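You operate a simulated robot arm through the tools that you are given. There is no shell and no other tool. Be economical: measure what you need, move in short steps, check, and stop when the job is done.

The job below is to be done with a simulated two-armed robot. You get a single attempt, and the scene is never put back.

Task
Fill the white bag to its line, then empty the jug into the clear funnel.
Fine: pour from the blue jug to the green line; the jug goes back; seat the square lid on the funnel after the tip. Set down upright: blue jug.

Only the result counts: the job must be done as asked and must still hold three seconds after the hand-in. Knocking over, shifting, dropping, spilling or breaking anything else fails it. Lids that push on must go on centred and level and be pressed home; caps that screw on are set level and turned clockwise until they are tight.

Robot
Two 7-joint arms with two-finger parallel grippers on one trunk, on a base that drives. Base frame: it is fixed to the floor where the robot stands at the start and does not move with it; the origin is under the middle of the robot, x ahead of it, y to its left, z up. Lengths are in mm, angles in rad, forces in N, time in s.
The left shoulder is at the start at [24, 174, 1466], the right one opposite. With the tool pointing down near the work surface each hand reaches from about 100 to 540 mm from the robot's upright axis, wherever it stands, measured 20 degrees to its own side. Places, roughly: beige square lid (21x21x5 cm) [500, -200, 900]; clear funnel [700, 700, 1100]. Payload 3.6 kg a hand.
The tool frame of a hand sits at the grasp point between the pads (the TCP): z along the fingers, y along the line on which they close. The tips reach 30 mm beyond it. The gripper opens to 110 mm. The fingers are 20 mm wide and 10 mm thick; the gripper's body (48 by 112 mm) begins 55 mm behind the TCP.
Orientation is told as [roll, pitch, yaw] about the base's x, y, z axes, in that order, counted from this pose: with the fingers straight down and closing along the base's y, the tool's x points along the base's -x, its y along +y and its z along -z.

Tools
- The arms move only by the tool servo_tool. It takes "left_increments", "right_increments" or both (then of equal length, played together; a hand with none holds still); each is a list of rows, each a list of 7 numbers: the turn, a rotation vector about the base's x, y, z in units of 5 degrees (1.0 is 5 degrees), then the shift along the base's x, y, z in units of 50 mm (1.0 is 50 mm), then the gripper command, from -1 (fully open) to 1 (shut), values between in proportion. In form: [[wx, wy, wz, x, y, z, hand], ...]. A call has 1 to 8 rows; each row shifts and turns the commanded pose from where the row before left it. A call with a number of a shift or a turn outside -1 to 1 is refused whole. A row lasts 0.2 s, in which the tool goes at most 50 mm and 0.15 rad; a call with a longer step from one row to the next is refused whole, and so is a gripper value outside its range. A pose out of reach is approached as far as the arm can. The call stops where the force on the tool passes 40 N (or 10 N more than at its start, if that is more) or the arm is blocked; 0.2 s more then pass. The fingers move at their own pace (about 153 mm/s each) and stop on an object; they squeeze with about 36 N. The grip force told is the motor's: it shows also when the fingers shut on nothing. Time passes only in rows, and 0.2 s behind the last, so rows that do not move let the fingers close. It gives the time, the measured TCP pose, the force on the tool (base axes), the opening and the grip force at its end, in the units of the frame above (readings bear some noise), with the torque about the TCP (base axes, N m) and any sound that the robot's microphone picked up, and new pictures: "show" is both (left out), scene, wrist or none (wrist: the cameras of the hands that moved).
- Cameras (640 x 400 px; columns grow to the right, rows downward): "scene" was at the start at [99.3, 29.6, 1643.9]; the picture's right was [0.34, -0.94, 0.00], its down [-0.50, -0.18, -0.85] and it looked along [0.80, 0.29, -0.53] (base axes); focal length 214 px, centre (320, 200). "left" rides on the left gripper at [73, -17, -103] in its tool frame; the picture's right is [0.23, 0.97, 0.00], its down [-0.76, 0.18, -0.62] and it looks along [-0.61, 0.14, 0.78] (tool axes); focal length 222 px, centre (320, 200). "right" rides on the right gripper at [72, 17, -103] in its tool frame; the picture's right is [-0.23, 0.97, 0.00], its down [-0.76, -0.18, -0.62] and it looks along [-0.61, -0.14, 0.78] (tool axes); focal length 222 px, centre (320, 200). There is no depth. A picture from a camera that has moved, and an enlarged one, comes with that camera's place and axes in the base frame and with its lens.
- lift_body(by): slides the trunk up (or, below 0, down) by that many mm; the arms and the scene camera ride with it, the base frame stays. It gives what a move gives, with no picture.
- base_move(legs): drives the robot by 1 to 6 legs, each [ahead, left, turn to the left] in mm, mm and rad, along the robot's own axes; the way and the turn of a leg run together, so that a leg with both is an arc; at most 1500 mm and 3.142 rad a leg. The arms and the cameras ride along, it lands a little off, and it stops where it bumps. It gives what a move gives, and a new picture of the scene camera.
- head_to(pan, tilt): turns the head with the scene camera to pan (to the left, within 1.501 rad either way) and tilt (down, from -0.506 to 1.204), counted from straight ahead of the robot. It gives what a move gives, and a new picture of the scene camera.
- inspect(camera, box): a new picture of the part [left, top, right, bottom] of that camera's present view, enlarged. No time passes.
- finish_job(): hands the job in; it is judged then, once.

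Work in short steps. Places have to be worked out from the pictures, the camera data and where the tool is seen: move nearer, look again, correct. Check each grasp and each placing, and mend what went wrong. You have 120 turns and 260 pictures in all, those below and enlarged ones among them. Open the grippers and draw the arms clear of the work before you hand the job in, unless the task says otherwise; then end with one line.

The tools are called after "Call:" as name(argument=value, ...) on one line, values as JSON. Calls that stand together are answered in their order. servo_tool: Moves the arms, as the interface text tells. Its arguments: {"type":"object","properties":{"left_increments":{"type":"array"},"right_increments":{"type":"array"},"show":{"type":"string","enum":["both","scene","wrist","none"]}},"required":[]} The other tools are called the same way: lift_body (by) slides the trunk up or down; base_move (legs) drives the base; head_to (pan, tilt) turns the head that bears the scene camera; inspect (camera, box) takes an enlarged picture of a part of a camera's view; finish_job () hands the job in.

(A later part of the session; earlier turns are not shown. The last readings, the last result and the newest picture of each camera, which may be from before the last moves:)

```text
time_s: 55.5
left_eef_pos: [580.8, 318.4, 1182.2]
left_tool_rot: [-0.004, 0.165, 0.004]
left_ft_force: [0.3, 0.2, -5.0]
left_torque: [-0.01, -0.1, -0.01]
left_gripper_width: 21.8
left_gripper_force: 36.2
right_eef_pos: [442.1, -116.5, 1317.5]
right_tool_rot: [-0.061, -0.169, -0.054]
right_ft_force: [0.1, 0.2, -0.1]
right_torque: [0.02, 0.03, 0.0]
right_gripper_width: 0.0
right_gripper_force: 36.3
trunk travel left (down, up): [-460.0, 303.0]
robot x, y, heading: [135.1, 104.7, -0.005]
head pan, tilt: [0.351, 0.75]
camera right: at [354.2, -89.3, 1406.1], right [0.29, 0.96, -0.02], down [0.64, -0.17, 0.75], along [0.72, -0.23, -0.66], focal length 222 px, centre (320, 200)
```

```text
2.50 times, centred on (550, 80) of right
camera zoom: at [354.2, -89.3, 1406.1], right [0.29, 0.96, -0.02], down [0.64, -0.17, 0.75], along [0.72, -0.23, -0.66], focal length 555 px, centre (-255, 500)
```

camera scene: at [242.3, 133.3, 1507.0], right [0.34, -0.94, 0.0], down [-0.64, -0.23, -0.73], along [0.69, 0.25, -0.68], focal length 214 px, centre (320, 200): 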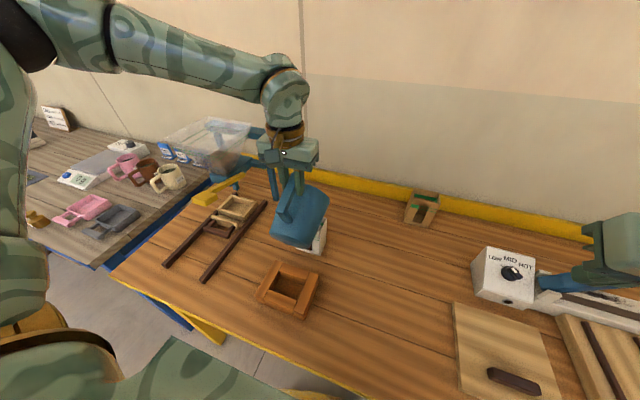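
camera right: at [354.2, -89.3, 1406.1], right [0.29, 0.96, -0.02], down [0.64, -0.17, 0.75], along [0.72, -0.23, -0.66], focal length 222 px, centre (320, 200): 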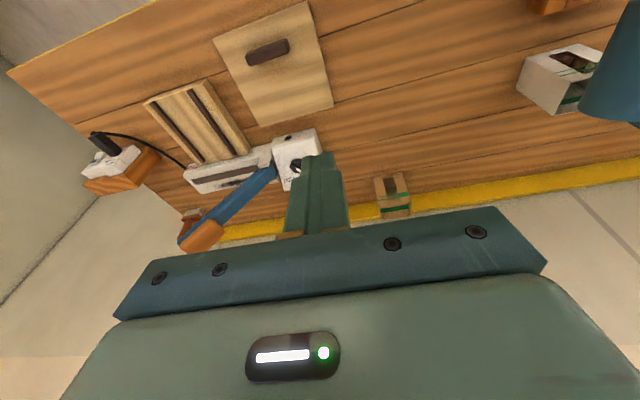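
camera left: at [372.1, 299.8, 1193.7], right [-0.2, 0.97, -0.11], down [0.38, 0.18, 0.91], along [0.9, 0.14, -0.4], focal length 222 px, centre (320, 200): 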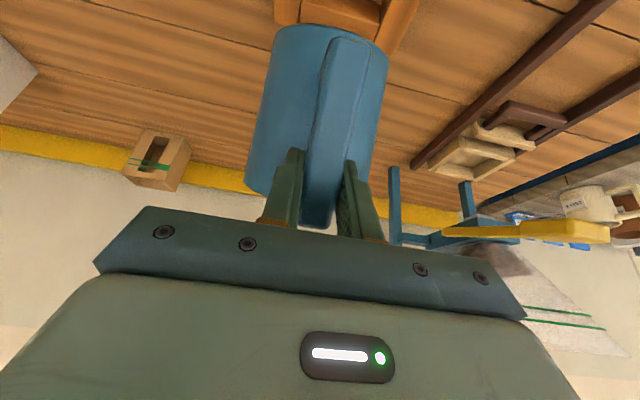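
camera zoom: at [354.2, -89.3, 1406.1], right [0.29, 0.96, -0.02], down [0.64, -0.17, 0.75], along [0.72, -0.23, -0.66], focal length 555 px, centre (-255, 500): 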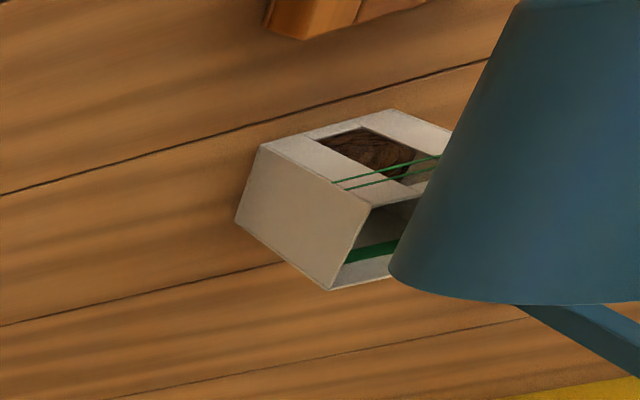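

Good view again. I tilt on to about 83°, keeping the lip in place, and hold.

Call:
servo_tool(left_increments=[[0, 0.5, 0, 0.14, 0, 0.06, 1], [0, 0.5, 0, 0.14, 0, 0.06, 1], [0, 0, 0, 0, 0, 0, 1], [0, 0, 0, 0, 0, 0, 1], [0, 0, 0, 0, 0, 0, 1]], show="none")

Call:
inspect(camera="right", box=[520, 20, 640, 120])

```text
time_s: 56.7
left_eef_pos: [595.4, 317.3, 1188.1]
left_tool_rot: [-0.005, 0.254, 0.008]
left_ft_force: [1.2, 0.0, -4.7]
left_torque: [0.02, -0.13, 0.02]
left_gripper_width: 21.8
left_gripper_force: 36.5
right_eef_pos: [442.2, -118.1, 1316.0]
right_tool_rot: [-0.063, -0.171, -0.054]
right_ft_force: [-0.5, 0.4, 0.3]
right_torque: [-0.01, 0.01, 0.02]
right_gripper_width: 0.0
right_gripper_force: 35.5
trunk travel left (down, up): [-460.0, 303.0]
robot x, y, heading: [133.0, 106.4, -0.003]
head pan, tilt: [0.351, 0.75]
```

```text
4.00 times, centred on (580, 70) of right
camera zoom: at [353.8, -89.4, 1406.0], right [0.29, 0.96, -0.02], down [0.63, -0.17, 0.75], along [0.72, -0.23, -0.66], focal length 888 px, centre (-720, 720)
```

zoom: 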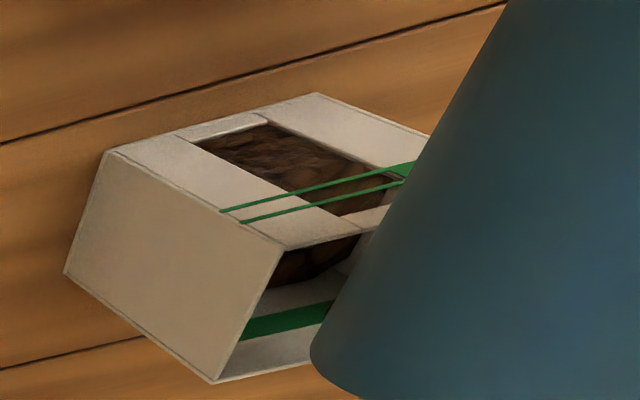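

The level is now just a little below the green band. I hold a moment to see whether flow continues.

Call:
servo_tool(left_increments=[[0, 0, 0, 0, 0, 0, 1], [0, 0, 0, 0, 0, 0, 1]], show="none")

Call:
inspect(camera="right", box=[530, 30, 610, 110])

```text
time_s: 57.3
left_eef_pos: [594.7, 317.5, 1189.0]
left_tool_rot: [-0.005, 0.254, 0.007]
left_ft_force: [-0.1, -0.1, -4.6]
left_torque: [0.03, -0.15, -0.02]
left_gripper_width: 21.9
left_gripper_force: 35.8
right_eef_pos: [442.0, -116.1, 1317.1]
right_tool_rot: [-0.061, -0.17, -0.053]
right_ft_force: [0.9, 0.3, -0.1]
right_torque: [0.02, 0.01, 0.02]
right_gripper_width: 0.0
right_gripper_force: 36.1
trunk travel left (down, up): [-460.0, 303.0]
robot x, y, heading: [133.5, 106.1, 0.002]
head pan, tilt: [0.351, 0.75]
```

```text
5.00 times, centred on (570, 70) of right
camera zoom: at [353.8, -89.4, 1406.0], right [0.29, 0.96, -0.02], down [0.63, -0.17, 0.75], along [0.72, -0.23, -0.66], focal length 1111 px, centre (-930, 850)
```

zoom: 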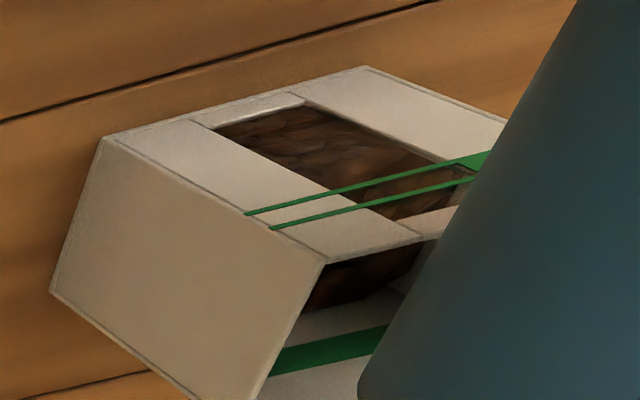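

By triangulation the content stands at z≈938 and the band at z≈955–968, so about 20 mm more is needed. I tilt another 3.5° and hold.

Call:
servo_tool(left_increments=[[0, 0.35, 0, 0.12, 0, 0.03, 1], [0, 0.35, 0, 0.12, 0, 0.03, 1], [0, 0, 0, 0, 0, 0, 1], [0, 0, 0, 0, 0, 0, 1], [0, 0, 0, 0, 0, 0, 1]], show="none")

Call:
inspect(camera="right", box=[530, 30, 610, 110])

```text
time_s: 58.5
left_eef_pos: [597.4, 322.9, 1191.8]
left_tool_rot: [-0.004, 0.311, 0.008]
left_ft_force: [-1.0, 0.3, -4.2]
left_torque: [-0.03, -0.14, 0.0]
left_gripper_width: 21.7
left_gripper_force: 36.0
left hand out of reach, approached as far as the arm can: row 2
right_eef_pos: [441.4, -118.7, 1317.4]
right_tool_rot: [-0.062, -0.17, -0.055]
right_ft_force: [0.3, -1.1, -0.3]
right_torque: [-0.02, -0.02, 0.0]
right_gripper_width: 0.1
right_gripper_force: 36.3
trunk travel left (down, up): [-460.0, 303.0]
robot x, y, heading: [132.9, 105.4, 0.002]
head pan, tilt: [0.351, 0.75]
```

```text
5.00 times, centred on (570, 70) of right
camera zoom: at [353.7, -89.4, 1406.0], right [0.29, 0.96, -0.02], down [0.63, -0.17, 0.75], along [0.72, -0.23, -0.66], focal length 1111 px, centre (-930, 850)
```

zoom: 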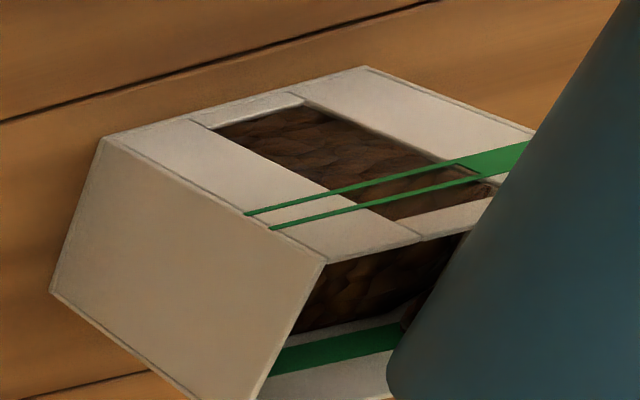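

Nearly there; I hold a bit longer to let the stream run out.

Call:
servo_tool(left_increments=[[0, 0, 0, 0, 0, 0, 1], [0, 0, 0, 0, 0, 0, 1]], show="none")

Call:
inspect(camera="right", box=[530, 30, 610, 110])

```text
time_s: 59.1
left_eef_pos: [598.6, 322.8, 1191.7]
left_tool_rot: [-0.004, 0.313, 0.008]
left_ft_force: [-0.2, 0.2, -4.8]
left_torque: [-0.02, -0.13, -0.06]
left_gripper_width: 22.0
left_gripper_force: 35.9
right_eef_pos: [441.5, -117.0, 1317.5]
right_tool_rot: [-0.062, -0.171, -0.055]
right_ft_force: [0.7, 0.6, 0.1]
right_torque: [0.0, 0.01, 0.02]
right_gripper_width: 0.1
right_gripper_force: 36.3
trunk travel left (down, up): [-460.0, 303.0]
robot x, y, heading: [132.2, 105.3, -0.003]
head pan, tilt: [0.351, 0.75]
```

```text
5.00 times, centred on (570, 70) of right
camera zoom: at [353.8, -89.4, 1405.9], right [0.29, 0.96, -0.02], down [0.63, -0.17, 0.75], along [0.72, -0.23, -0.66], focal length 1111 px, centre (-930, 850)
```

zoom: 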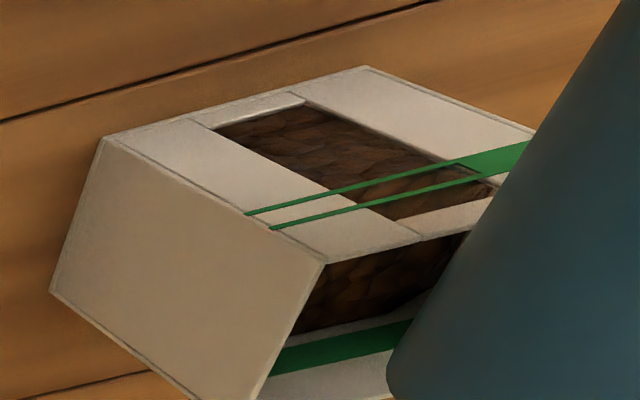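

Flow has stopped about 7 mm below the band's lower edge. I drive 12 mm closer and tilt another 2.5°.

Call:
base_move(legs=[[13, 0, 0]])

Call:
servo_tool(left_increments=[[0, 0.5, 0, 0, -0.08, 0, 1], [0, 0, 0, 0, 0, 0, 1], [0, 0, 0, 0, 0, 0, 1], [0, 0, 0, 0, 0, 0, 1]], show="none")

Call:
inspect(camera="right", box=[530, 10, 610, 90])

```text
time_s: 59.8
left_eef_pos: [609.7, 322.5, 1192.2]
left_tool_rot: [-0.006, 0.312, 0.009]
left_ft_force: [-0.2, -0.1, -4.7]
left_torque: [0.01, -0.17, 0.02]
left_gripper_width: 21.7
left_gripper_force: 36.2
right_eef_pos: [452.2, -117.1, 1316.7]
right_tool_rot: [-0.06, -0.172, -0.053]
right_ft_force: [-0.2, -0.2, 0.9]
right_torque: [0.01, -0.04, -0.02]
right_gripper_width: 0.1
right_gripper_force: 35.9
trunk travel left (down, up): [-460.0, 303.0]
robot x, y, heading: [149.1, 101.2, -0.0]
head pan, tilt: [0.351, 0.75]
camera scene: at [253.8, 133.2, 1507.1], right [0.34, -0.94, 0.0], down [-0.64, -0.23, -0.73], along [0.69, 0.25, -0.68], focal length 214 px, centre (320, 200)
```

scene: 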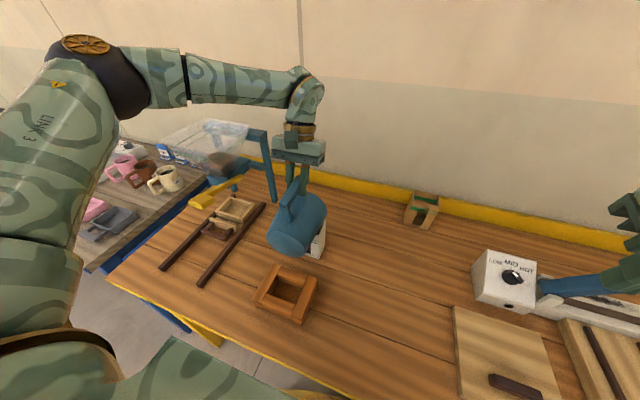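

```text
time_s: 60.8
left_eef_pos: [599.5, 319.9, 1192.3]
left_tool_rot: [-0.005, 0.352, 0.01]
left_ft_force: [0.1, -0.2, -3.6]
left_torque: [-0.01, -0.16, 0.01]
left_gripper_width: 21.9
left_gripper_force: 36.0
left hand out of reach, approached as far as the arm can: row 1
right_eef_pos: [454.4, -118.1, 1316.4]
right_tool_rot: [-0.061, -0.17, -0.056]
right_ft_force: [-0.3, 0.6, -0.1]
right_torque: [0.0, 0.01, 0.02]
right_gripper_width: 0.2
right_gripper_force: 36.3
trunk travel left (down, up): [-460.0, 303.0]
robot x, y, heading: [150.0, 106.6, -0.004]
head pan, tilt: [0.351, 0.75]
```

```text
5.00 times, centred on (570, 50) of right
camera zoom: at [366.1, -89.4, 1406.1], right [0.29, 0.96, -0.02], down [0.63, -0.17, 0.75], along [0.72, -0.23, -0.66], focal length 1111 px, centre (-930, 950)
```

zoom: 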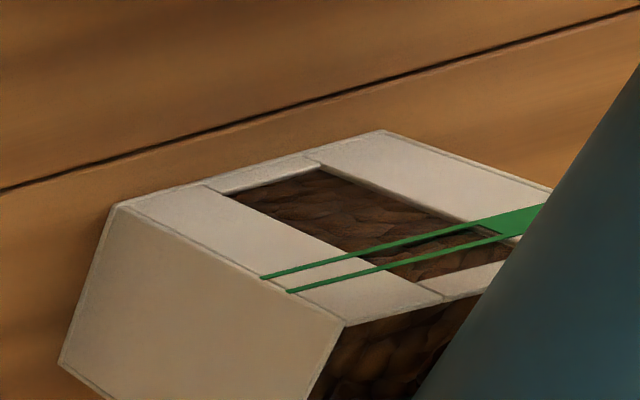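

The opening is cut off below; I re-frame the enlargement.

Call:
inspect(camera="right", box=[540, 30, 620, 110])

```text
5.00 times, centred on (580, 70) of right
camera zoom: at [366.1, -89.4, 1406.1], right [0.29, 0.96, -0.02], down [0.63, -0.17, 0.75], along [0.72, -0.23, -0.66], focal length 1111 px, centre (-980, 850)
```

zoom: 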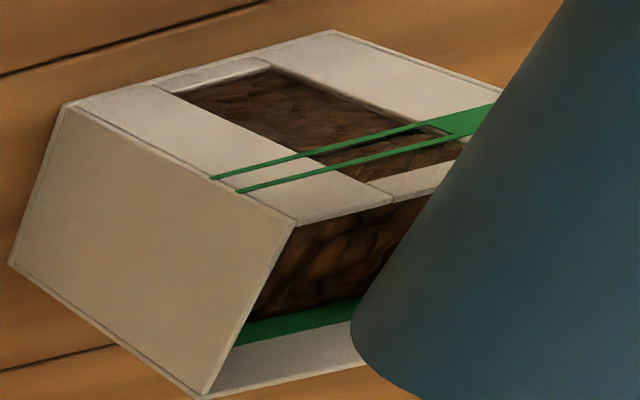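

The level is now inside the green band, near its lower line. I hold one more row and check before tipping back.

Call:
servo_tool(left_increments=[[0, 0, 0, 0, 0, 0, 1]], show="none")

Call:
inspect(camera="right", box=[540, 30, 620, 110])

```text
time_s: 61.2
left_eef_pos: [600.6, 320.4, 1191.3]
left_tool_rot: [-0.002, 0.352, 0.011]
left_ft_force: [-0.5, 0.7, -3.8]
left_torque: [0.0, -0.19, 0.01]
left_gripper_width: 21.9
left_gripper_force: 36.3
right_eef_pos: [453.7, -118.7, 1318.0]
right_tool_rot: [-0.06, -0.172, -0.054]
right_ft_force: [0.2, 0.3, 0.2]
right_torque: [0.01, 0.03, 0.01]
right_gripper_width: 0.2
right_gripper_force: 36.5
trunk travel left (down, up): [-460.0, 303.0]
robot x, y, heading: [145.2, 105.7, -0.001]
head pan, tilt: [0.351, 0.75]
```

```text
5.00 times, centred on (580, 70) of right
camera zoom: at [366.4, -89.4, 1406.0], right [0.29, 0.96, -0.02], down [0.63, -0.17, 0.75], along [0.72, -0.23, -0.66], focal length 1111 px, centre (-980, 850)
```

zoom: 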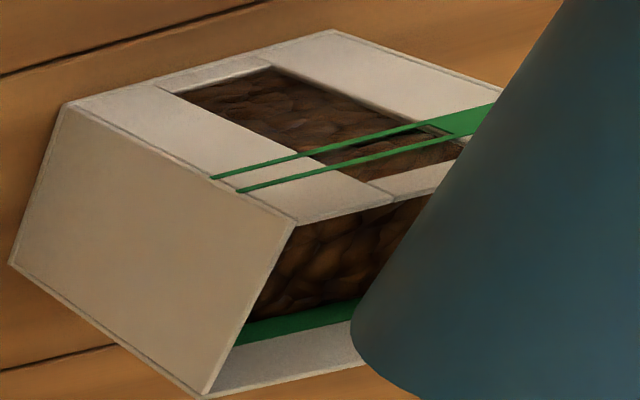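

Level is about a quarter into the band. I drive 10 mm and tilt 1° more to bring it to mid-band.

Call:
base_move(legs=[[10, 0, 0]])

Call:
servo_tool(left_increments=[[0, 0.25, 0, 0, 0, 0, 1], [0, 0, 0, 0, 0, 0, 1], [0, 0, 0, 0, 0, 0, 1]], show="none")

Call:
inspect(camera="right", box=[540, 20, 620, 100])

```text
time_s: 62.0
left_eef_pos: [609.7, 319.7, 1192.2]
left_tool_rot: [-0.002, 0.35, 0.009]
left_ft_force: [-0.2, 0.2, -4.8]
left_torque: [0.01, -0.15, 0.03]
left_gripper_width: 21.4
left_gripper_force: 36.2
right_eef_pos: [461.8, -117.8, 1317.9]
right_tool_rot: [-0.06, -0.172, -0.053]
right_ft_force: [-0.6, 0.2, 0.1]
right_torque: [-0.02, 0.01, 0.02]
right_gripper_width: 0.0
right_gripper_force: 36.2
trunk travel left (down, up): [-460.0, 303.0]
robot x, y, heading: [156.5, 103.9, -0.005]
head pan, tilt: [0.351, 0.75]
camera scene: at [263.8, 133.2, 1507.1], right [0.34, -0.94, 0.0], down [-0.64, -0.23, -0.73], along [0.69, 0.25, -0.68], focal length 214 px, centre (320, 200)
```

scene: 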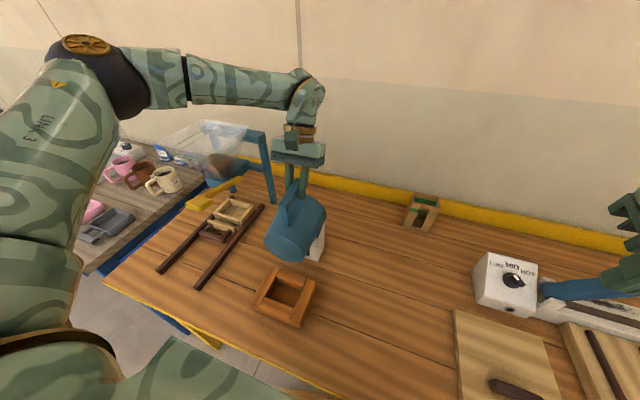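

```text
time_s: 62.8
left_eef_pos: [607.9, 319.3, 1191.1]
left_tool_rot: [-0.004, 0.371, 0.014]
left_ft_force: [-1.3, -0.4, -4.5]
left_torque: [-0.02, -0.11, -0.02]
left_gripper_width: 21.7
left_gripper_force: 35.8
left hand out of reach, approached as far as the arm can: row 1
right_eef_pos: [464.4, -116.7, 1317.2]
right_tool_rot: [-0.061, -0.171, -0.054]
right_ft_force: [-0.1, -0.2, -0.6]
right_torque: [-0.01, 0.01, -0.02]
right_gripper_width: 0.0
right_gripper_force: 36.2
trunk travel left (down, up): [-460.0, 303.0]
robot x, y, heading: [159.8, 102.3, -0.003]
head pan, tilt: [0.351, 0.75]
```

```text
5.00 times, centred on (580, 60) of right
camera zoom: at [376.5, -89.4, 1406.0], right [0.29, 0.96, -0.02], down [0.63, -0.17, 0.75], along [0.72, -0.23, -0.66], focal length 1111 px, centre (-980, 900)
```

zoom: 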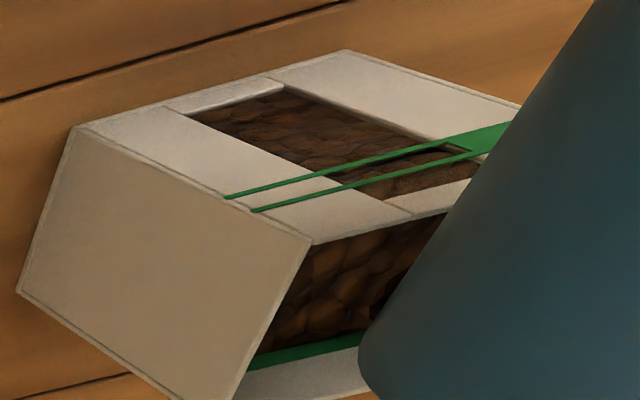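

The level is at mid-band. I tip the jug back quickly while rising, keeping the lip over the bag.

Call:
servo_tool(left_increments=[[0, -1, 0, -0.3, 0, 0.2, 1], [0, -1, 0, -0.3, 0, 0.3, 1], [0, -1, 0, -0.3, 0, 0.4, 1], [0, -1, 0, -0.3, 0, 0.5, 1], [0, -1, 0, -0.3, 0, 0.6, 1], [0, -1, 0, -0.4, 0, 0.6, 1], [0, -1, 0, -0.4, 0, 0.6, 1], [0, -1, 0, -0.4, 0, 0.4, 1]])

Call:
inspect(camera="right", box=[540, 20, 620, 100])

```text
time_s: 64.6
left_eef_pos: [469.3, 319.1, 1371.6]
left_tool_rot: [-0.011, -0.326, 0.011]
left_ft_force: [0.2, 0.2, -3.7]
left_torque: [-0.02, 0.1, -0.03]
left_gripper_width: 21.7
left_gripper_force: 35.6
right_eef_pos: [462.2, -116.8, 1318.4]
right_tool_rot: [-0.06, -0.174, -0.052]
right_ft_force: [0.2, 0.7, 0.6]
right_torque: [0.0, -0.02, 0.02]
right_gripper_width: 0.0
right_gripper_force: 35.8
trunk travel left (down, up): [-460.0, 303.0]
robot x, y, heading: [154.4, 106.3, 0.001]
head pan, tilt: [0.351, 0.75]
camera scene: at [263.6, 133.3, 1507.1], right [0.34, -0.94, 0.0], down [-0.64, -0.23, -0.73], along [0.69, 0.25, -0.68], focal length 214 px, centre (320, 200)
camera left: at [368.4, 302.8, 1446.7], right [-0.22, 0.97, -0.08], down [0.52, 0.19, 0.83], along [0.82, 0.14, -0.55], focal length 222 px, centre (320, 200)
```

scene: 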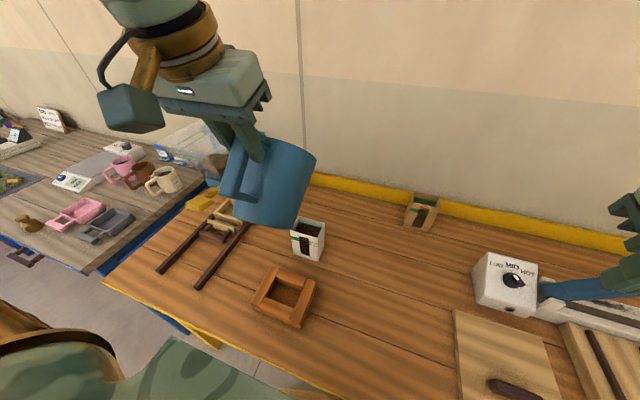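
left: 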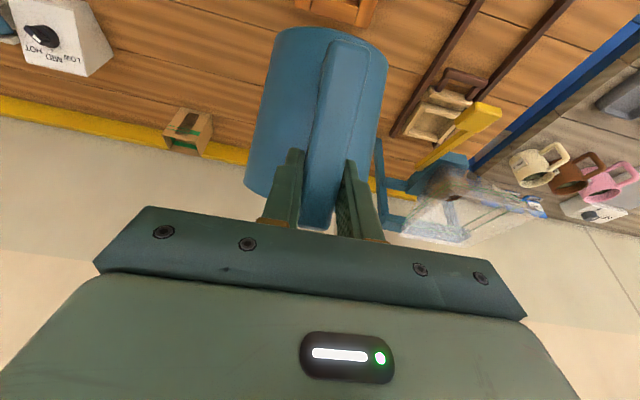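

```text
5.00 times, centred on (580, 60) of right
camera zoom: at [374.4, -89.4, 1406.3], right [0.29, 0.96, -0.02], down [0.63, -0.17, 0.75], along [0.72, -0.23, -0.66], focal length 1111 px, centre (-980, 900)
```

zoom: 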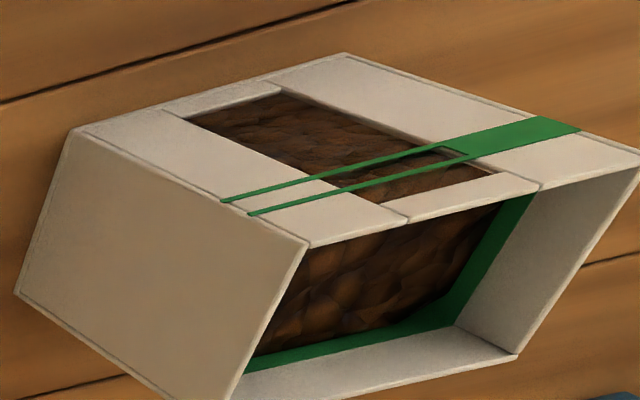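

The bag is filled to mid-band with nothing spilled. Now I look to the left at the funnel.

Call:
head_to(pan=0.75, tilt=0.7)

Call:
inspect(camera="left", box=[360, 80, 560, 260])

```text
time_s: 65.4
left_eef_pos: [471.6, 319.9, 1370.7]
left_tool_rot: [-0.012, -0.323, 0.011]
left_ft_force: [-0.7, 1.3, -3.4]
left_torque: [0.01, 0.08, -0.01]
left_gripper_width: 22.0
left_gripper_force: 36.2
right_eef_pos: [464.3, -117.6, 1318.1]
right_tool_rot: [-0.062, -0.171, -0.056]
right_ft_force: [0.4, 0.3, 0.7]
right_torque: [-0.01, 0.01, 0.01]
right_gripper_width: 0.0
right_gripper_force: 36.4
trunk travel left (down, up): [-460.0, 303.0]
robot x, y, heading: [152.9, 106.9, 0.001]
head pan, tilt: [0.75, 0.7]
camera scene: at [249.8, 162.6, 1511.2], right [0.68, -0.73, 0.0], down [-0.47, -0.44, -0.76], along [0.56, 0.52, -0.64], focal length 214 px, centre (320, 200)
```

scene: 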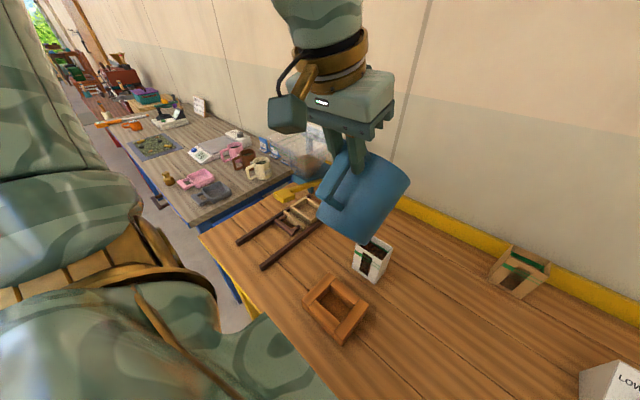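

```text
2.22 times, centred on (460, 170) of left
camera zoom: at [370.7, 302.8, 1446.2], right [-0.22, 0.97, -0.08], down [0.52, 0.19, 0.83], along [0.82, 0.14, -0.55], focal length 494 px, centre (9, 267)
```

zoom: 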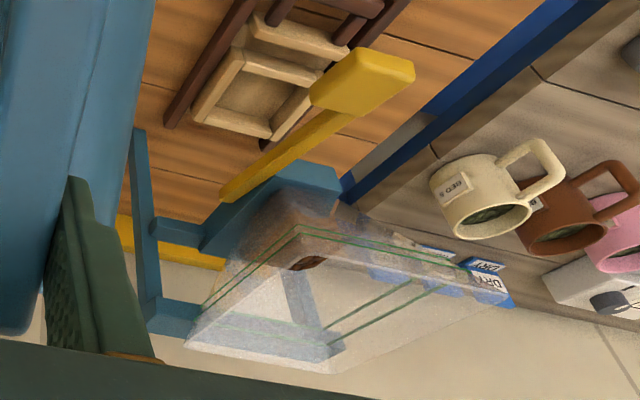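

The funnel is a clear square hopper on a blue stand. I back away from the table and drive left to stand in front of it, with the jug held high.

Call:
base_move(legs=[[-170, 0, 0], [0, 380, 0]])

Call:
head_to(pan=0.3, tilt=0.45)

```text
time_s: 68.9
left_eef_pos: [303.1, 699.3, 1371.0]
left_tool_rot: [-0.012, -0.325, 0.008]
left_ft_force: [-0.6, 0.0, -4.1]
left_torque: [0.0, 0.12, -0.01]
left_gripper_width: 21.8
left_gripper_force: 36.5
right_eef_pos: [294.9, 261.7, 1317.4]
right_tool_rot: [-0.061, -0.171, -0.058]
right_ft_force: [-1.1, 0.4, 0.2]
right_torque: [0.05, -0.02, -0.03]
right_gripper_width: 0.0
right_gripper_force: 35.6
trunk travel left (down, up): [-460.0, 303.0]
robot x, y, heading: [-8.3, 486.9, 0.004]
head pan, tilt: [0.75, 0.7]
camera scene: at [81.2, 543.8, 1511.2], right [0.68, -0.73, 0.0], down [-0.47, -0.44, -0.76], along [0.56, 0.52, -0.64], focal length 214 px, centre (320, 200)
```

scene: 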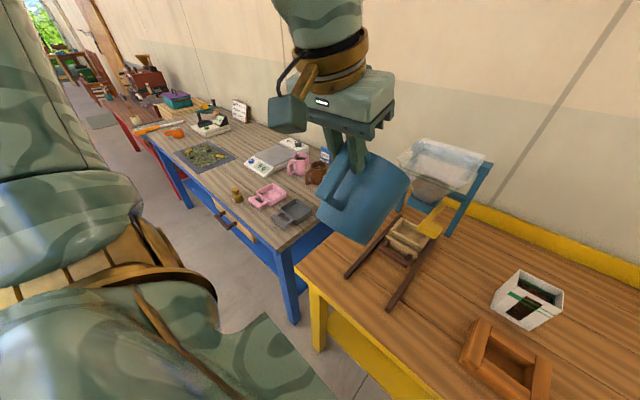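

```text
time_s: 69.8
left_eef_pos: [303.3, 699.8, 1372.1]
left_tool_rot: [-0.008, -0.325, 0.007]
left_ft_force: [-0.3, 0.3, -4.0]
left_torque: [0.03, 0.13, 0.02]
left_gripper_width: 21.7
left_gripper_force: 35.7
right_eef_pos: [294.6, 262.9, 1317.3]
right_tool_rot: [-0.06, -0.172, -0.058]
right_ft_force: [-0.8, -1.2, 0.3]
right_torque: [0.03, 0.01, 0.03]
right_gripper_width: 0.0
right_gripper_force: 35.9
trunk travel left (down, up): [-460.0, 303.0]
robot x, y, heading: [-11.4, 486.9, -0.008]
head pan, tilt: [0.3, 0.45]
camera scene: at [106.6, 512.5, 1533.3], right [0.29, -0.96, 0.0], down [-0.42, -0.13, -0.9], along [0.86, 0.26, -0.44], focal length 214 px, centre (320, 200)
```

scene: 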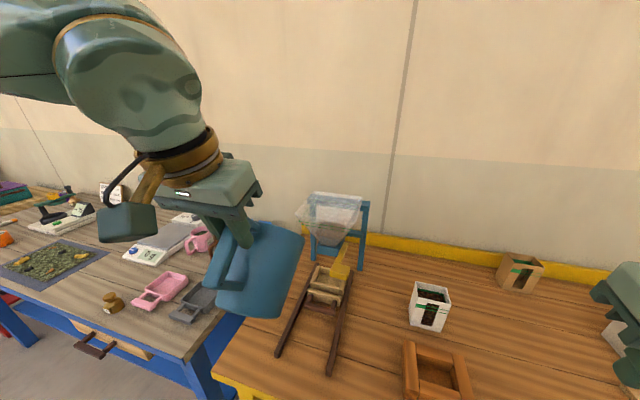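

The funnel is now in clear view; I enlarge it and also note the earlier viewpoint for triangulation.

Call:
inspect(camera="scene", box=[280, 170, 400, 290])

Call:
inspect(camera="right", box=[320, 0, 640, 200])

```text
3.33 times, centred on (340, 230) of scene
camera zoom: at [106.6, 512.5, 1533.3], right [0.29, -0.96, 0.0], down [-0.42, -0.13, -0.9], along [0.86, 0.26, -0.44], focal length 715 px, centre (253, 100)
```

zoom: 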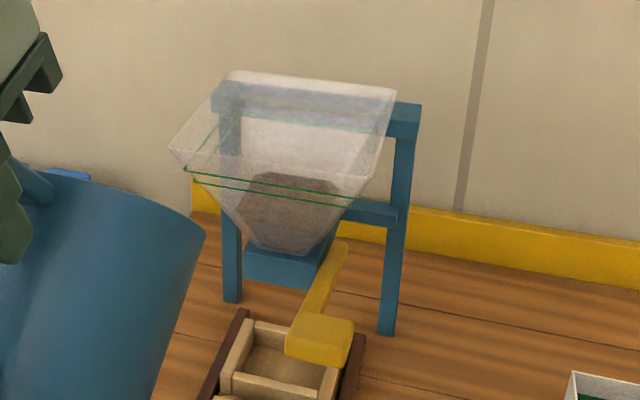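

```text
2.00 times, centred on (480, 100) of right
camera zoom: at [206.6, 290.7, 1406.0], right [0.29, 0.96, -0.02], down [0.63, -0.18, 0.75], along [0.72, -0.23, -0.66], focal length 444 px, centre (0, 400)
```

zoom: 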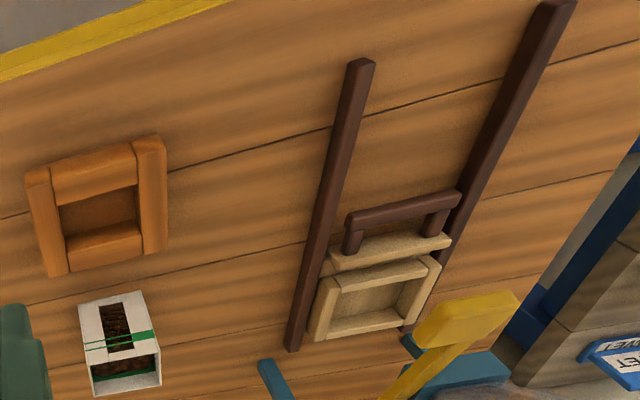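

Triangulating from three views: funnel rim centre ≈ (692, 653), rim z≈1220, about 180 mm square. I raise the trunk and bring the jug back upright while moving it forward, above the funnel.

Call:
lift_body(by=95)

Call:
servo_tool(left_increments=[[0, -1, 0, 0.6, -0.05, 0, 1], [0, -1, 0, 0.6, -0.05, 0, 1], [0, -1, 0, 0.6, -0.05, 0, 1], [0, -1, 0, 0.6, -0.05, 0, 1], [0, -1, 0, 0.6, -0.05, 0, 1], [0, -1, 0, 0.6, -0.05, 0, 1], [0, -1, 0, 0.6, -0.05, 0, 1], [0, -1, 0, 0.6, -0.05, 0, 1]])

```text
time_s: 71.1
left_eef_pos: [304.2, 700.3, 1465.8]
left_tool_rot: [-0.012, -0.324, 0.01]
left_ft_force: [-0.4, 0.0, -3.2]
left_torque: [-0.02, 0.08, 0.02]
left_gripper_width: 21.9
left_gripper_force: 35.7
right_eef_pos: [295.2, 262.5, 1413.0]
right_tool_rot: [-0.061, -0.171, -0.056]
right_ft_force: [0.8, 0.6, 0.6]
right_torque: [0.0, -0.03, -0.03]
right_gripper_width: 0.2
right_gripper_force: 35.9
trunk travel left (down, up): [-555.0, 208.0]
robot x, y, heading: [-13.0, 485.2, -0.009]
head pan, tilt: [0.3, 0.45]
```

```text
time_s: 72.9
left_eef_pos: [545.7, 680.1, 1464.9]
left_tool_rot: [-0.023, -1.024, 0.015]
left_ft_force: [0.3, 0.3, -4.4]
left_torque: [-0.02, 0.36, -0.01]
left_gripper_width: 21.7
left_gripper_force: 36.2
right_eef_pos: [296.9, 262.6, 1411.5]
right_tool_rot: [-0.06, -0.169, -0.058]
right_ft_force: [-0.2, 0.9, 0.1]
right_torque: [-0.04, 0.01, -0.01]
right_gripper_width: 0.0
right_gripper_force: 35.7
trunk travel left (down, up): [-555.0, 208.0]
robot x, y, heading: [-13.2, 485.9, -0.006]
head pan, tilt: [0.3, 0.45]
camera scene: at [95.3, 512.8, 1628.7], right [0.29, -0.96, 0.0], down [-0.42, -0.13, -0.9], along [0.86, 0.26, -0.44], focal length 214 px, centre (320, 200)
camera left: at [419.5, 663.5, 1456.6], right [-0.11, 0.97, -0.21], down [-0.13, 0.19, 0.97], along [0.98, 0.14, 0.11], focal length 222 px, centre (320, 200)
```

scene: 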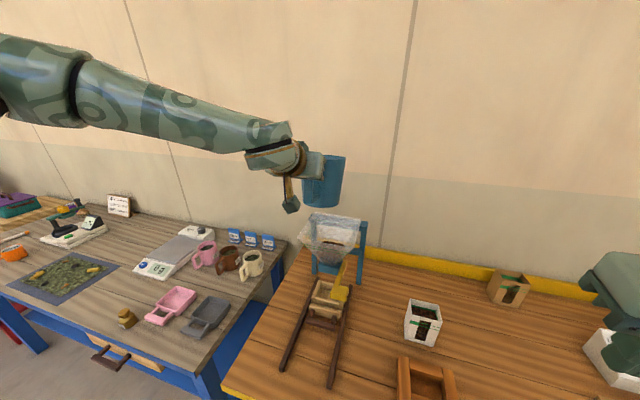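
left: 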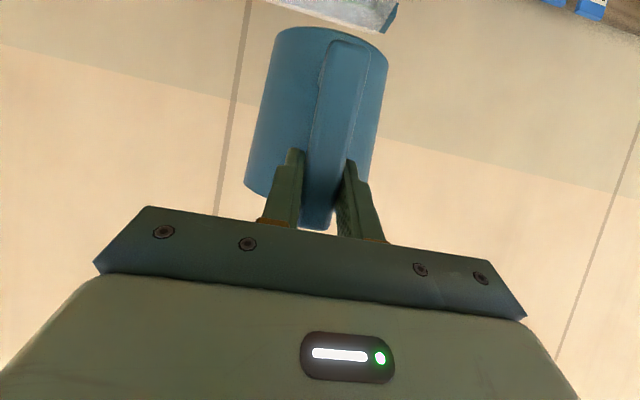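

The jug is above the funnel, arm relaxed. I enlarge the funnel from this new height to refine its place.

Call:
inspect(camera="scene", box=[280, 140, 400, 300])

```text
2.50 times, centred on (340, 220) of scene
camera zoom: at [95.3, 512.8, 1628.7], right [0.29, -0.96, 0.0], down [-0.42, -0.13, -0.9], along [0.86, 0.26, -0.44], focal length 536 px, centre (270, 150)
```

zoom: 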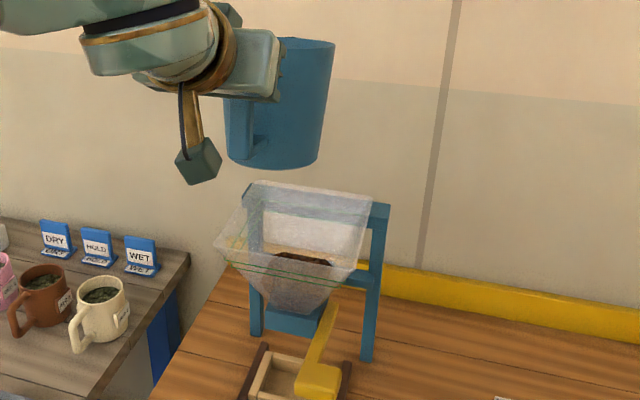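

Refined: funnel centre (695, 654), rim z≈1220. I move the jug to x 588, y 684 and down to z 1362, still upright.

Call:
servo_tool(left_increments=[[0, 0, 0, 0.4, 0.04, 0, 1], [0, 0, 0, 0.45, 0.04, -0.4, 1], [0, 0, 0, 0, 0, -0.6, 1], [0, 0, 0, 0, 0, -0.6, 1], [0, 0, 0, 0, 0, -0.45, 1]])

```text
time_s: 74.1
left_eef_pos: [587.6, 683.9, 1363.5]
left_tool_rot: [-0.019, -1.024, 0.014]
left_ft_force: [-0.1, -0.2, -4.6]
left_torque: [-0.04, 0.32, -0.03]
left_gripper_width: 21.7
left_gripper_force: 36.2
right_eef_pos: [295.7, 261.9, 1410.5]
right_tool_rot: [-0.062, -0.168, -0.059]
right_ft_force: [-0.6, 0.0, -0.2]
right_torque: [0.02, -0.01, 0.02]
right_gripper_width: 0.2
right_gripper_force: 36.4
trunk travel left (down, up): [-555.0, 208.0]
robot x, y, heading: [-11.3, 484.6, -0.002]
head pan, tilt: [0.3, 0.45]
camera scene: at [94.8, 513.1, 1628.8], right [0.29, -0.96, 0.0], down [-0.42, -0.13, -0.9], along [0.86, 0.26, -0.44], focal length 214 px, centre (320, 200)
camera left: at [461.5, 667.8, 1354.8], right [-0.11, 0.97, -0.2], down [-0.13, 0.19, 0.97], along [0.98, 0.14, 0.11], focal length 222 px, centre (320, 200)
```

scene: 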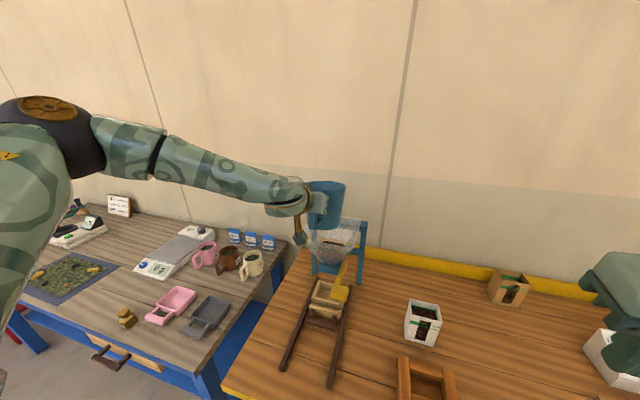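
left: 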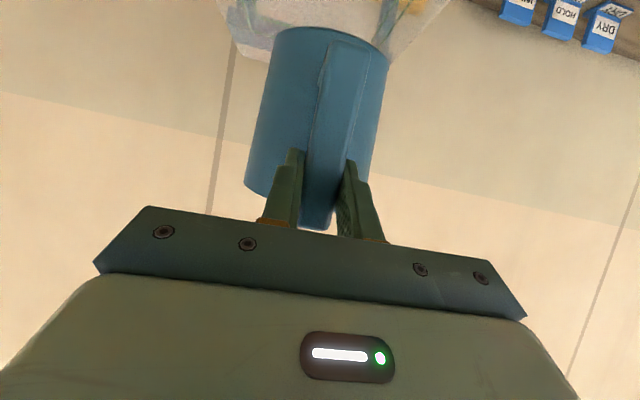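

Position is good. I begin rolling the jug towards -y over the funnel, 40° first, to see that the wrist follows.

Call:
servo_tool(left_increments=[[1, 0, 0, 0, 0, 0, 1], [1, 0, 0, 0, 0, 0, 1], [1, 0, 0, 0, 0, 0, 1], [1, 0, 0, 0, 0, 0, 1], [1, 0, 0, 0, 0, 0, 1], [1, 0, 0, 0, 0, 0, 1], [1, 0, 0, 0, 0, 0, 1], [1, 0, 0, 0, 0, 0, 1]])

```text
time_s: 75.9
left_eef_pos: [579.7, 723.1, 1388.5]
left_tool_rot: [0.996, -0.717, -0.805]
left_ft_force: [-0.5, -0.3, -3.8]
left_torque: [-0.16, 0.35, -0.04]
left_gripper_width: 21.8
left_gripper_force: 36.2
left hand out of reach, approached as far as the arm can: row 6, 7, 8
right_eef_pos: [294.8, 261.3, 1412.1]
right_tool_rot: [-0.061, -0.172, -0.059]
right_ft_force: [-0.4, -0.1, 1.0]
right_torque: [0.0, -0.01, 0.03]
right_gripper_width: 0.0
right_gripper_force: 36.1
trunk travel left (down, up): [-555.0, 208.0]
robot x, y, heading: [-11.9, 487.7, -0.005]
head pan, tilt: [0.3, 0.45]
camera scene: at [93.5, 513.0, 1628.9], right [0.29, -0.96, 0.0], down [-0.42, -0.13, -0.9], along [0.86, 0.26, -0.44], focal length 214 px, centre (320, 200)
camera left: at [453.5, 715.5, 1371.8], right [-0.11, 0.88, 0.47], down [-0.13, -0.48, 0.87], along [0.99, 0.03, 0.17], focal length 222 px, centre (320, 200)
```

scene: 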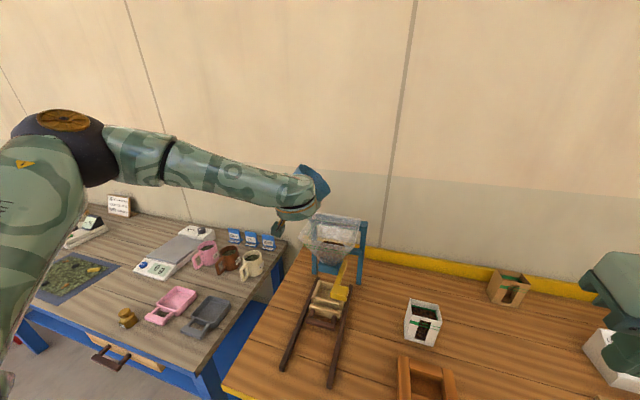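
left: 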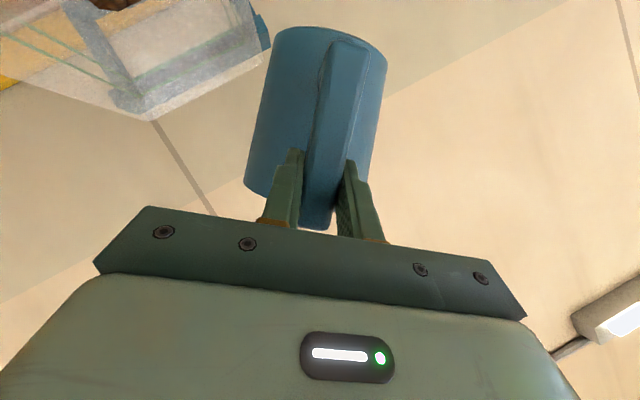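

The roll this way hits a wrist limit at 40°. I roll back and will try the other direction.

Call:
servo_tool(left_increments=[[-1, 0, 0, 0, -0.2, 0, 1], [-1, 0, 0, 0, -0.2, 0, 1], [-1, 0, 0, 0.1, -0.2, 0, 1], [-1, 0, 0, 0.1, -0.3, 0, 1], [-1, 0, 0, 0, -0.3, 0, 1], [-1, 0, 0, 0, -0.3, 0, 1], [-1, 0, 0, 0, -0.3, 0, 1], [-1, 0, 0, 0, -0.2, 0, 1]], show="none")

Call:
servo_tool(left_increments=[[-1, 0, 0, 0, 0, 0, 1], [-1, 0, 0, 0, 0, 0, 1], [-1, 0, 0, 0, 0, 0, 1], [-1, 0, 0, 0, 0, 0, 1], [-1, 0, 0, 0, 0, 0, 1], [-1, 0, 0, 0, 0, 0, 1]])

```text
time_s: 77.7
left_eef_pos: [584.6, 629.6, 1389.1]
left_tool_rot: [-0.025, -1.02, 0.016]
left_ft_force: [0.4, -0.5, -3.9]
left_torque: [0.03, 0.33, -0.01]
left_gripper_width: 21.8
left_gripper_force: 35.5
left hand out of reach, approached as far as the arm can: row 7
right_eef_pos: [294.7, 263.0, 1412.7]
right_tool_rot: [-0.06, -0.17, -0.056]
right_ft_force: [0.5, 0.0, 0.1]
right_torque: [-0.01, -0.01, 0.04]
right_gripper_width: 0.0
right_gripper_force: 35.8
trunk travel left (down, up): [-555.0, 208.0]
robot x, y, heading: [-13.0, 485.2, -0.001]
head pan, tilt: [0.3, 0.45]
```

```text
time_s: 79.1
left_eef_pos: [583.1, 629.4, 1389.5]
left_tool_rot: [-0.851, -0.825, 0.695]
left_ft_force: [1.1, 0.3, -4.1]
left_torque: [0.11, 0.35, 0.0]
left_gripper_width: 21.9
left_gripper_force: 35.6
right_eef_pos: [294.9, 262.1, 1411.4]
right_tool_rot: [-0.061, -0.171, -0.058]
right_ft_force: [0.6, -0.3, -0.9]
right_torque: [0.01, 0.01, -0.01]
right_gripper_width: 0.0
right_gripper_force: 35.8
trunk travel left (down, up): [-555.0, 208.0]
robot x, y, heading: [-10.9, 490.2, -0.005]
head pan, tilt: [0.3, 0.45]
camera scene: at [93.9, 513.1, 1628.8], right [0.29, -0.96, 0.0], down [-0.42, -0.13, -0.9], along [0.86, 0.26, -0.44], focal length 214 px, centre (320, 200)
camera left: at [459.2, 611.6, 1390.9], right [-0.11, 0.74, -0.66], down [-0.13, 0.65, 0.75], along [0.98, 0.17, 0.02], focal length 222 px, centre (320, 200)
```

scene: 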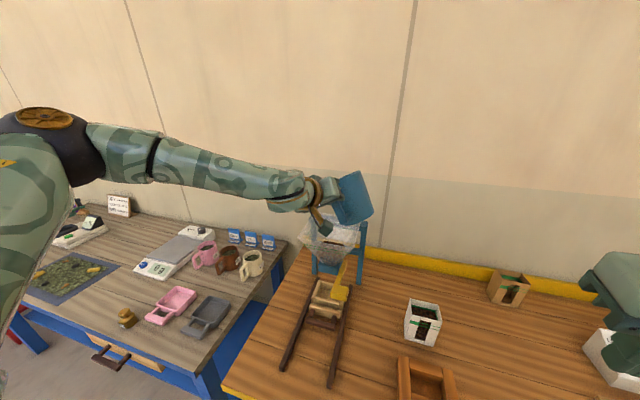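
left: 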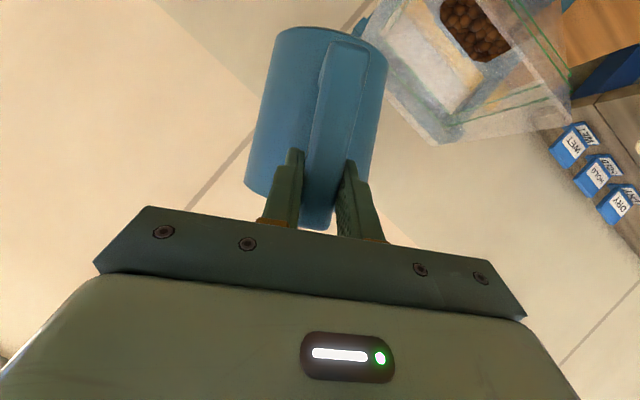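

This direction follows freely. I roll on another 40°.

Call:
servo_tool(left_increments=[[-1, 0, 0, 0, 0, 0, 1], [-1, 0, 0, 0, 0, 0, 1], [-1, 0, 0, 0, 0, 0, 1], [-1, 0, 0, 0, 0, 0, 1], [-1, 0, 0, 0, 0, 0, 1], [-1, 0, 0, 0, 0, 0, 1], [-1, 0, 0, 0, 0, 0, 1]])

Call:
inspect(camera="scene", box=[260, 130, 420, 290])

```text
time_s: 80.7
left_eef_pos: [590.8, 643.3, 1435.2]
left_tool_rot: [-1.332, -0.36, 0.976]
left_ft_force: [-0.5, 0.0, -5.2]
left_torque: [0.2, 0.36, 0.0]
left_gripper_width: 21.7
left_gripper_force: 36.3
left hand out of reach, approached as far as the arm can: row 5, 6, 7
right_eef_pos: [294.3, 261.8, 1411.4]
right_tool_rot: [-0.061, -0.171, -0.057]
right_ft_force: [-0.2, -0.2, 0.3]
right_torque: [-0.01, 0.01, -0.01]
right_gripper_width: 0.0
right_gripper_force: 35.7
trunk travel left (down, up): [-555.0, 208.0]
robot x, y, heading: [-9.7, 489.3, -0.009]
head pan, tilt: [0.3, 0.45]
camera scene: at [93.7, 513.3, 1628.8], right [0.29, -0.96, 0.0], down [-0.42, -0.13, -0.9], along [0.86, 0.26, -0.44], focal length 214 px, centre (320, 200)
camera left: at [466.4, 628.6, 1447.3], right [-0.12, 0.23, -0.97], down [-0.13, 0.96, 0.24], along [0.98, 0.16, -0.09], focal length 222 px, centre (320, 200)
```

scene: 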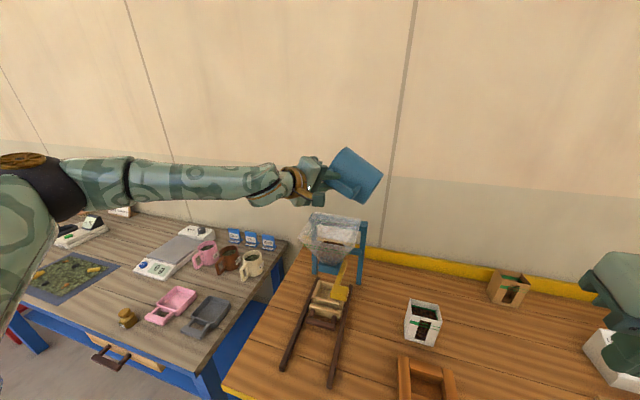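
left: 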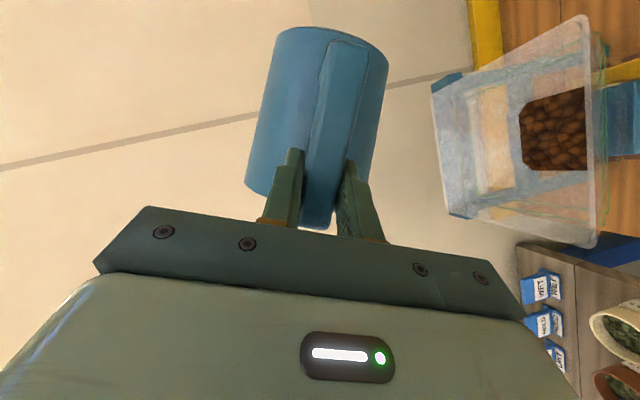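

```text
2.50 times, centred on (340, 210) of scene
camera zoom: at [93.7, 513.3, 1628.8], right [0.29, -0.96, 0.0], down [-0.42, -0.13, -0.9], along [0.86, 0.26, -0.44], focal length 536 px, centre (270, 175)
```

zoom: 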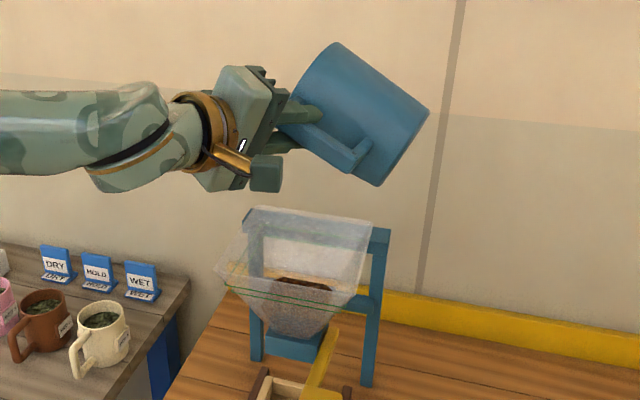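

The roll about x is limited because the tool axis is 31° off x, so it isn't a pure wrist turn. I undo the roll first.

Call:
servo_tool(left_increments=[[1, 0, 0, 0, 0, 0, 1], [1, 0, 0, 0, 0, 0, 1], [1, 0, 0, 0, 0, 0, 1], [1, 0, 0, 0, 0, 0, 1], [1, 0, 0, 0, 0, 0, 1], [1, 0, 0, 0, 0, 0, 1], [1, 0, 0, 0, 0, 0, 1], [1, 0, 0, 0, 0, 0, 1]], show="none")

Call:
servo_tool(left_increments=[[1, 0, 0, 0, 0, 0, 1], [1, 0, 0, 0, 0, 0, 1], [1, 0, 0, 0, 0, 0, 1], [1, 0, 0, 0, 0, 0, 1]], show="scene")

```text
time_s: 82.5
left_eef_pos: [591.9, 642.0, 1434.7]
left_tool_rot: [-0.744, -0.878, 0.614]
left_ft_force: [0.3, 0.9, -4.7]
left_torque: [0.07, 0.36, -0.07]
left_gripper_width: 21.9
left_gripper_force: 35.5
right_eef_pos: [294.7, 261.0, 1411.8]
right_tool_rot: [-0.062, -0.171, -0.057]
right_ft_force: [-0.2, 0.9, 0.0]
right_torque: [0.01, -0.01, -0.03]
right_gripper_width: 0.3
right_gripper_force: 35.8
trunk travel left (down, up): [-555.0, 208.0]
robot x, y, heading: [-8.8, 488.6, -0.007]
head pan, tilt: [0.3, 0.45]
```

```text
time_s: 83.5
left_eef_pos: [592.8, 641.7, 1434.4]
left_tool_rot: [-0.183, -1.014, 0.152]
left_ft_force: [0.4, 0.6, -4.6]
left_torque: [0.04, 0.3, 0.02]
left_gripper_width: 21.8
left_gripper_force: 35.8
right_eef_pos: [295.7, 262.8, 1411.6]
right_tool_rot: [-0.062, -0.171, -0.058]
right_ft_force: [-0.4, -0.5, -0.7]
right_torque: [0.01, 0.02, 0.0]
right_gripper_width: 0.3
right_gripper_force: 35.7
trunk travel left (down, up): [-555.0, 208.0]
robot x, y, heading: [-15.2, 486.5, -0.005]
head pan, tilt: [0.3, 0.45]
camera scene: at [94.2, 512.6, 1628.8], right [0.29, -0.96, 0.0], down [-0.42, -0.13, -0.9], along [0.86, 0.26, -0.44], focal length 214 px, centre (320, 200)
```

scene: 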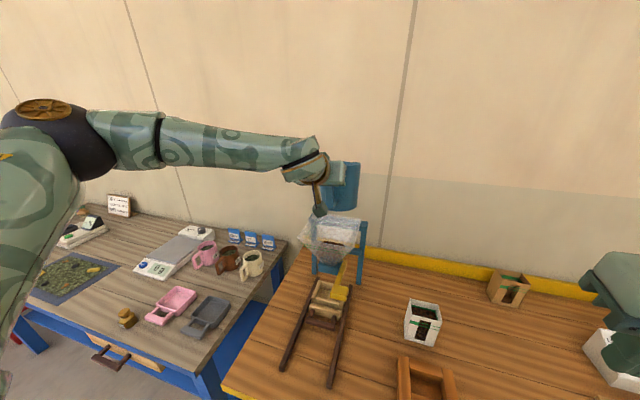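

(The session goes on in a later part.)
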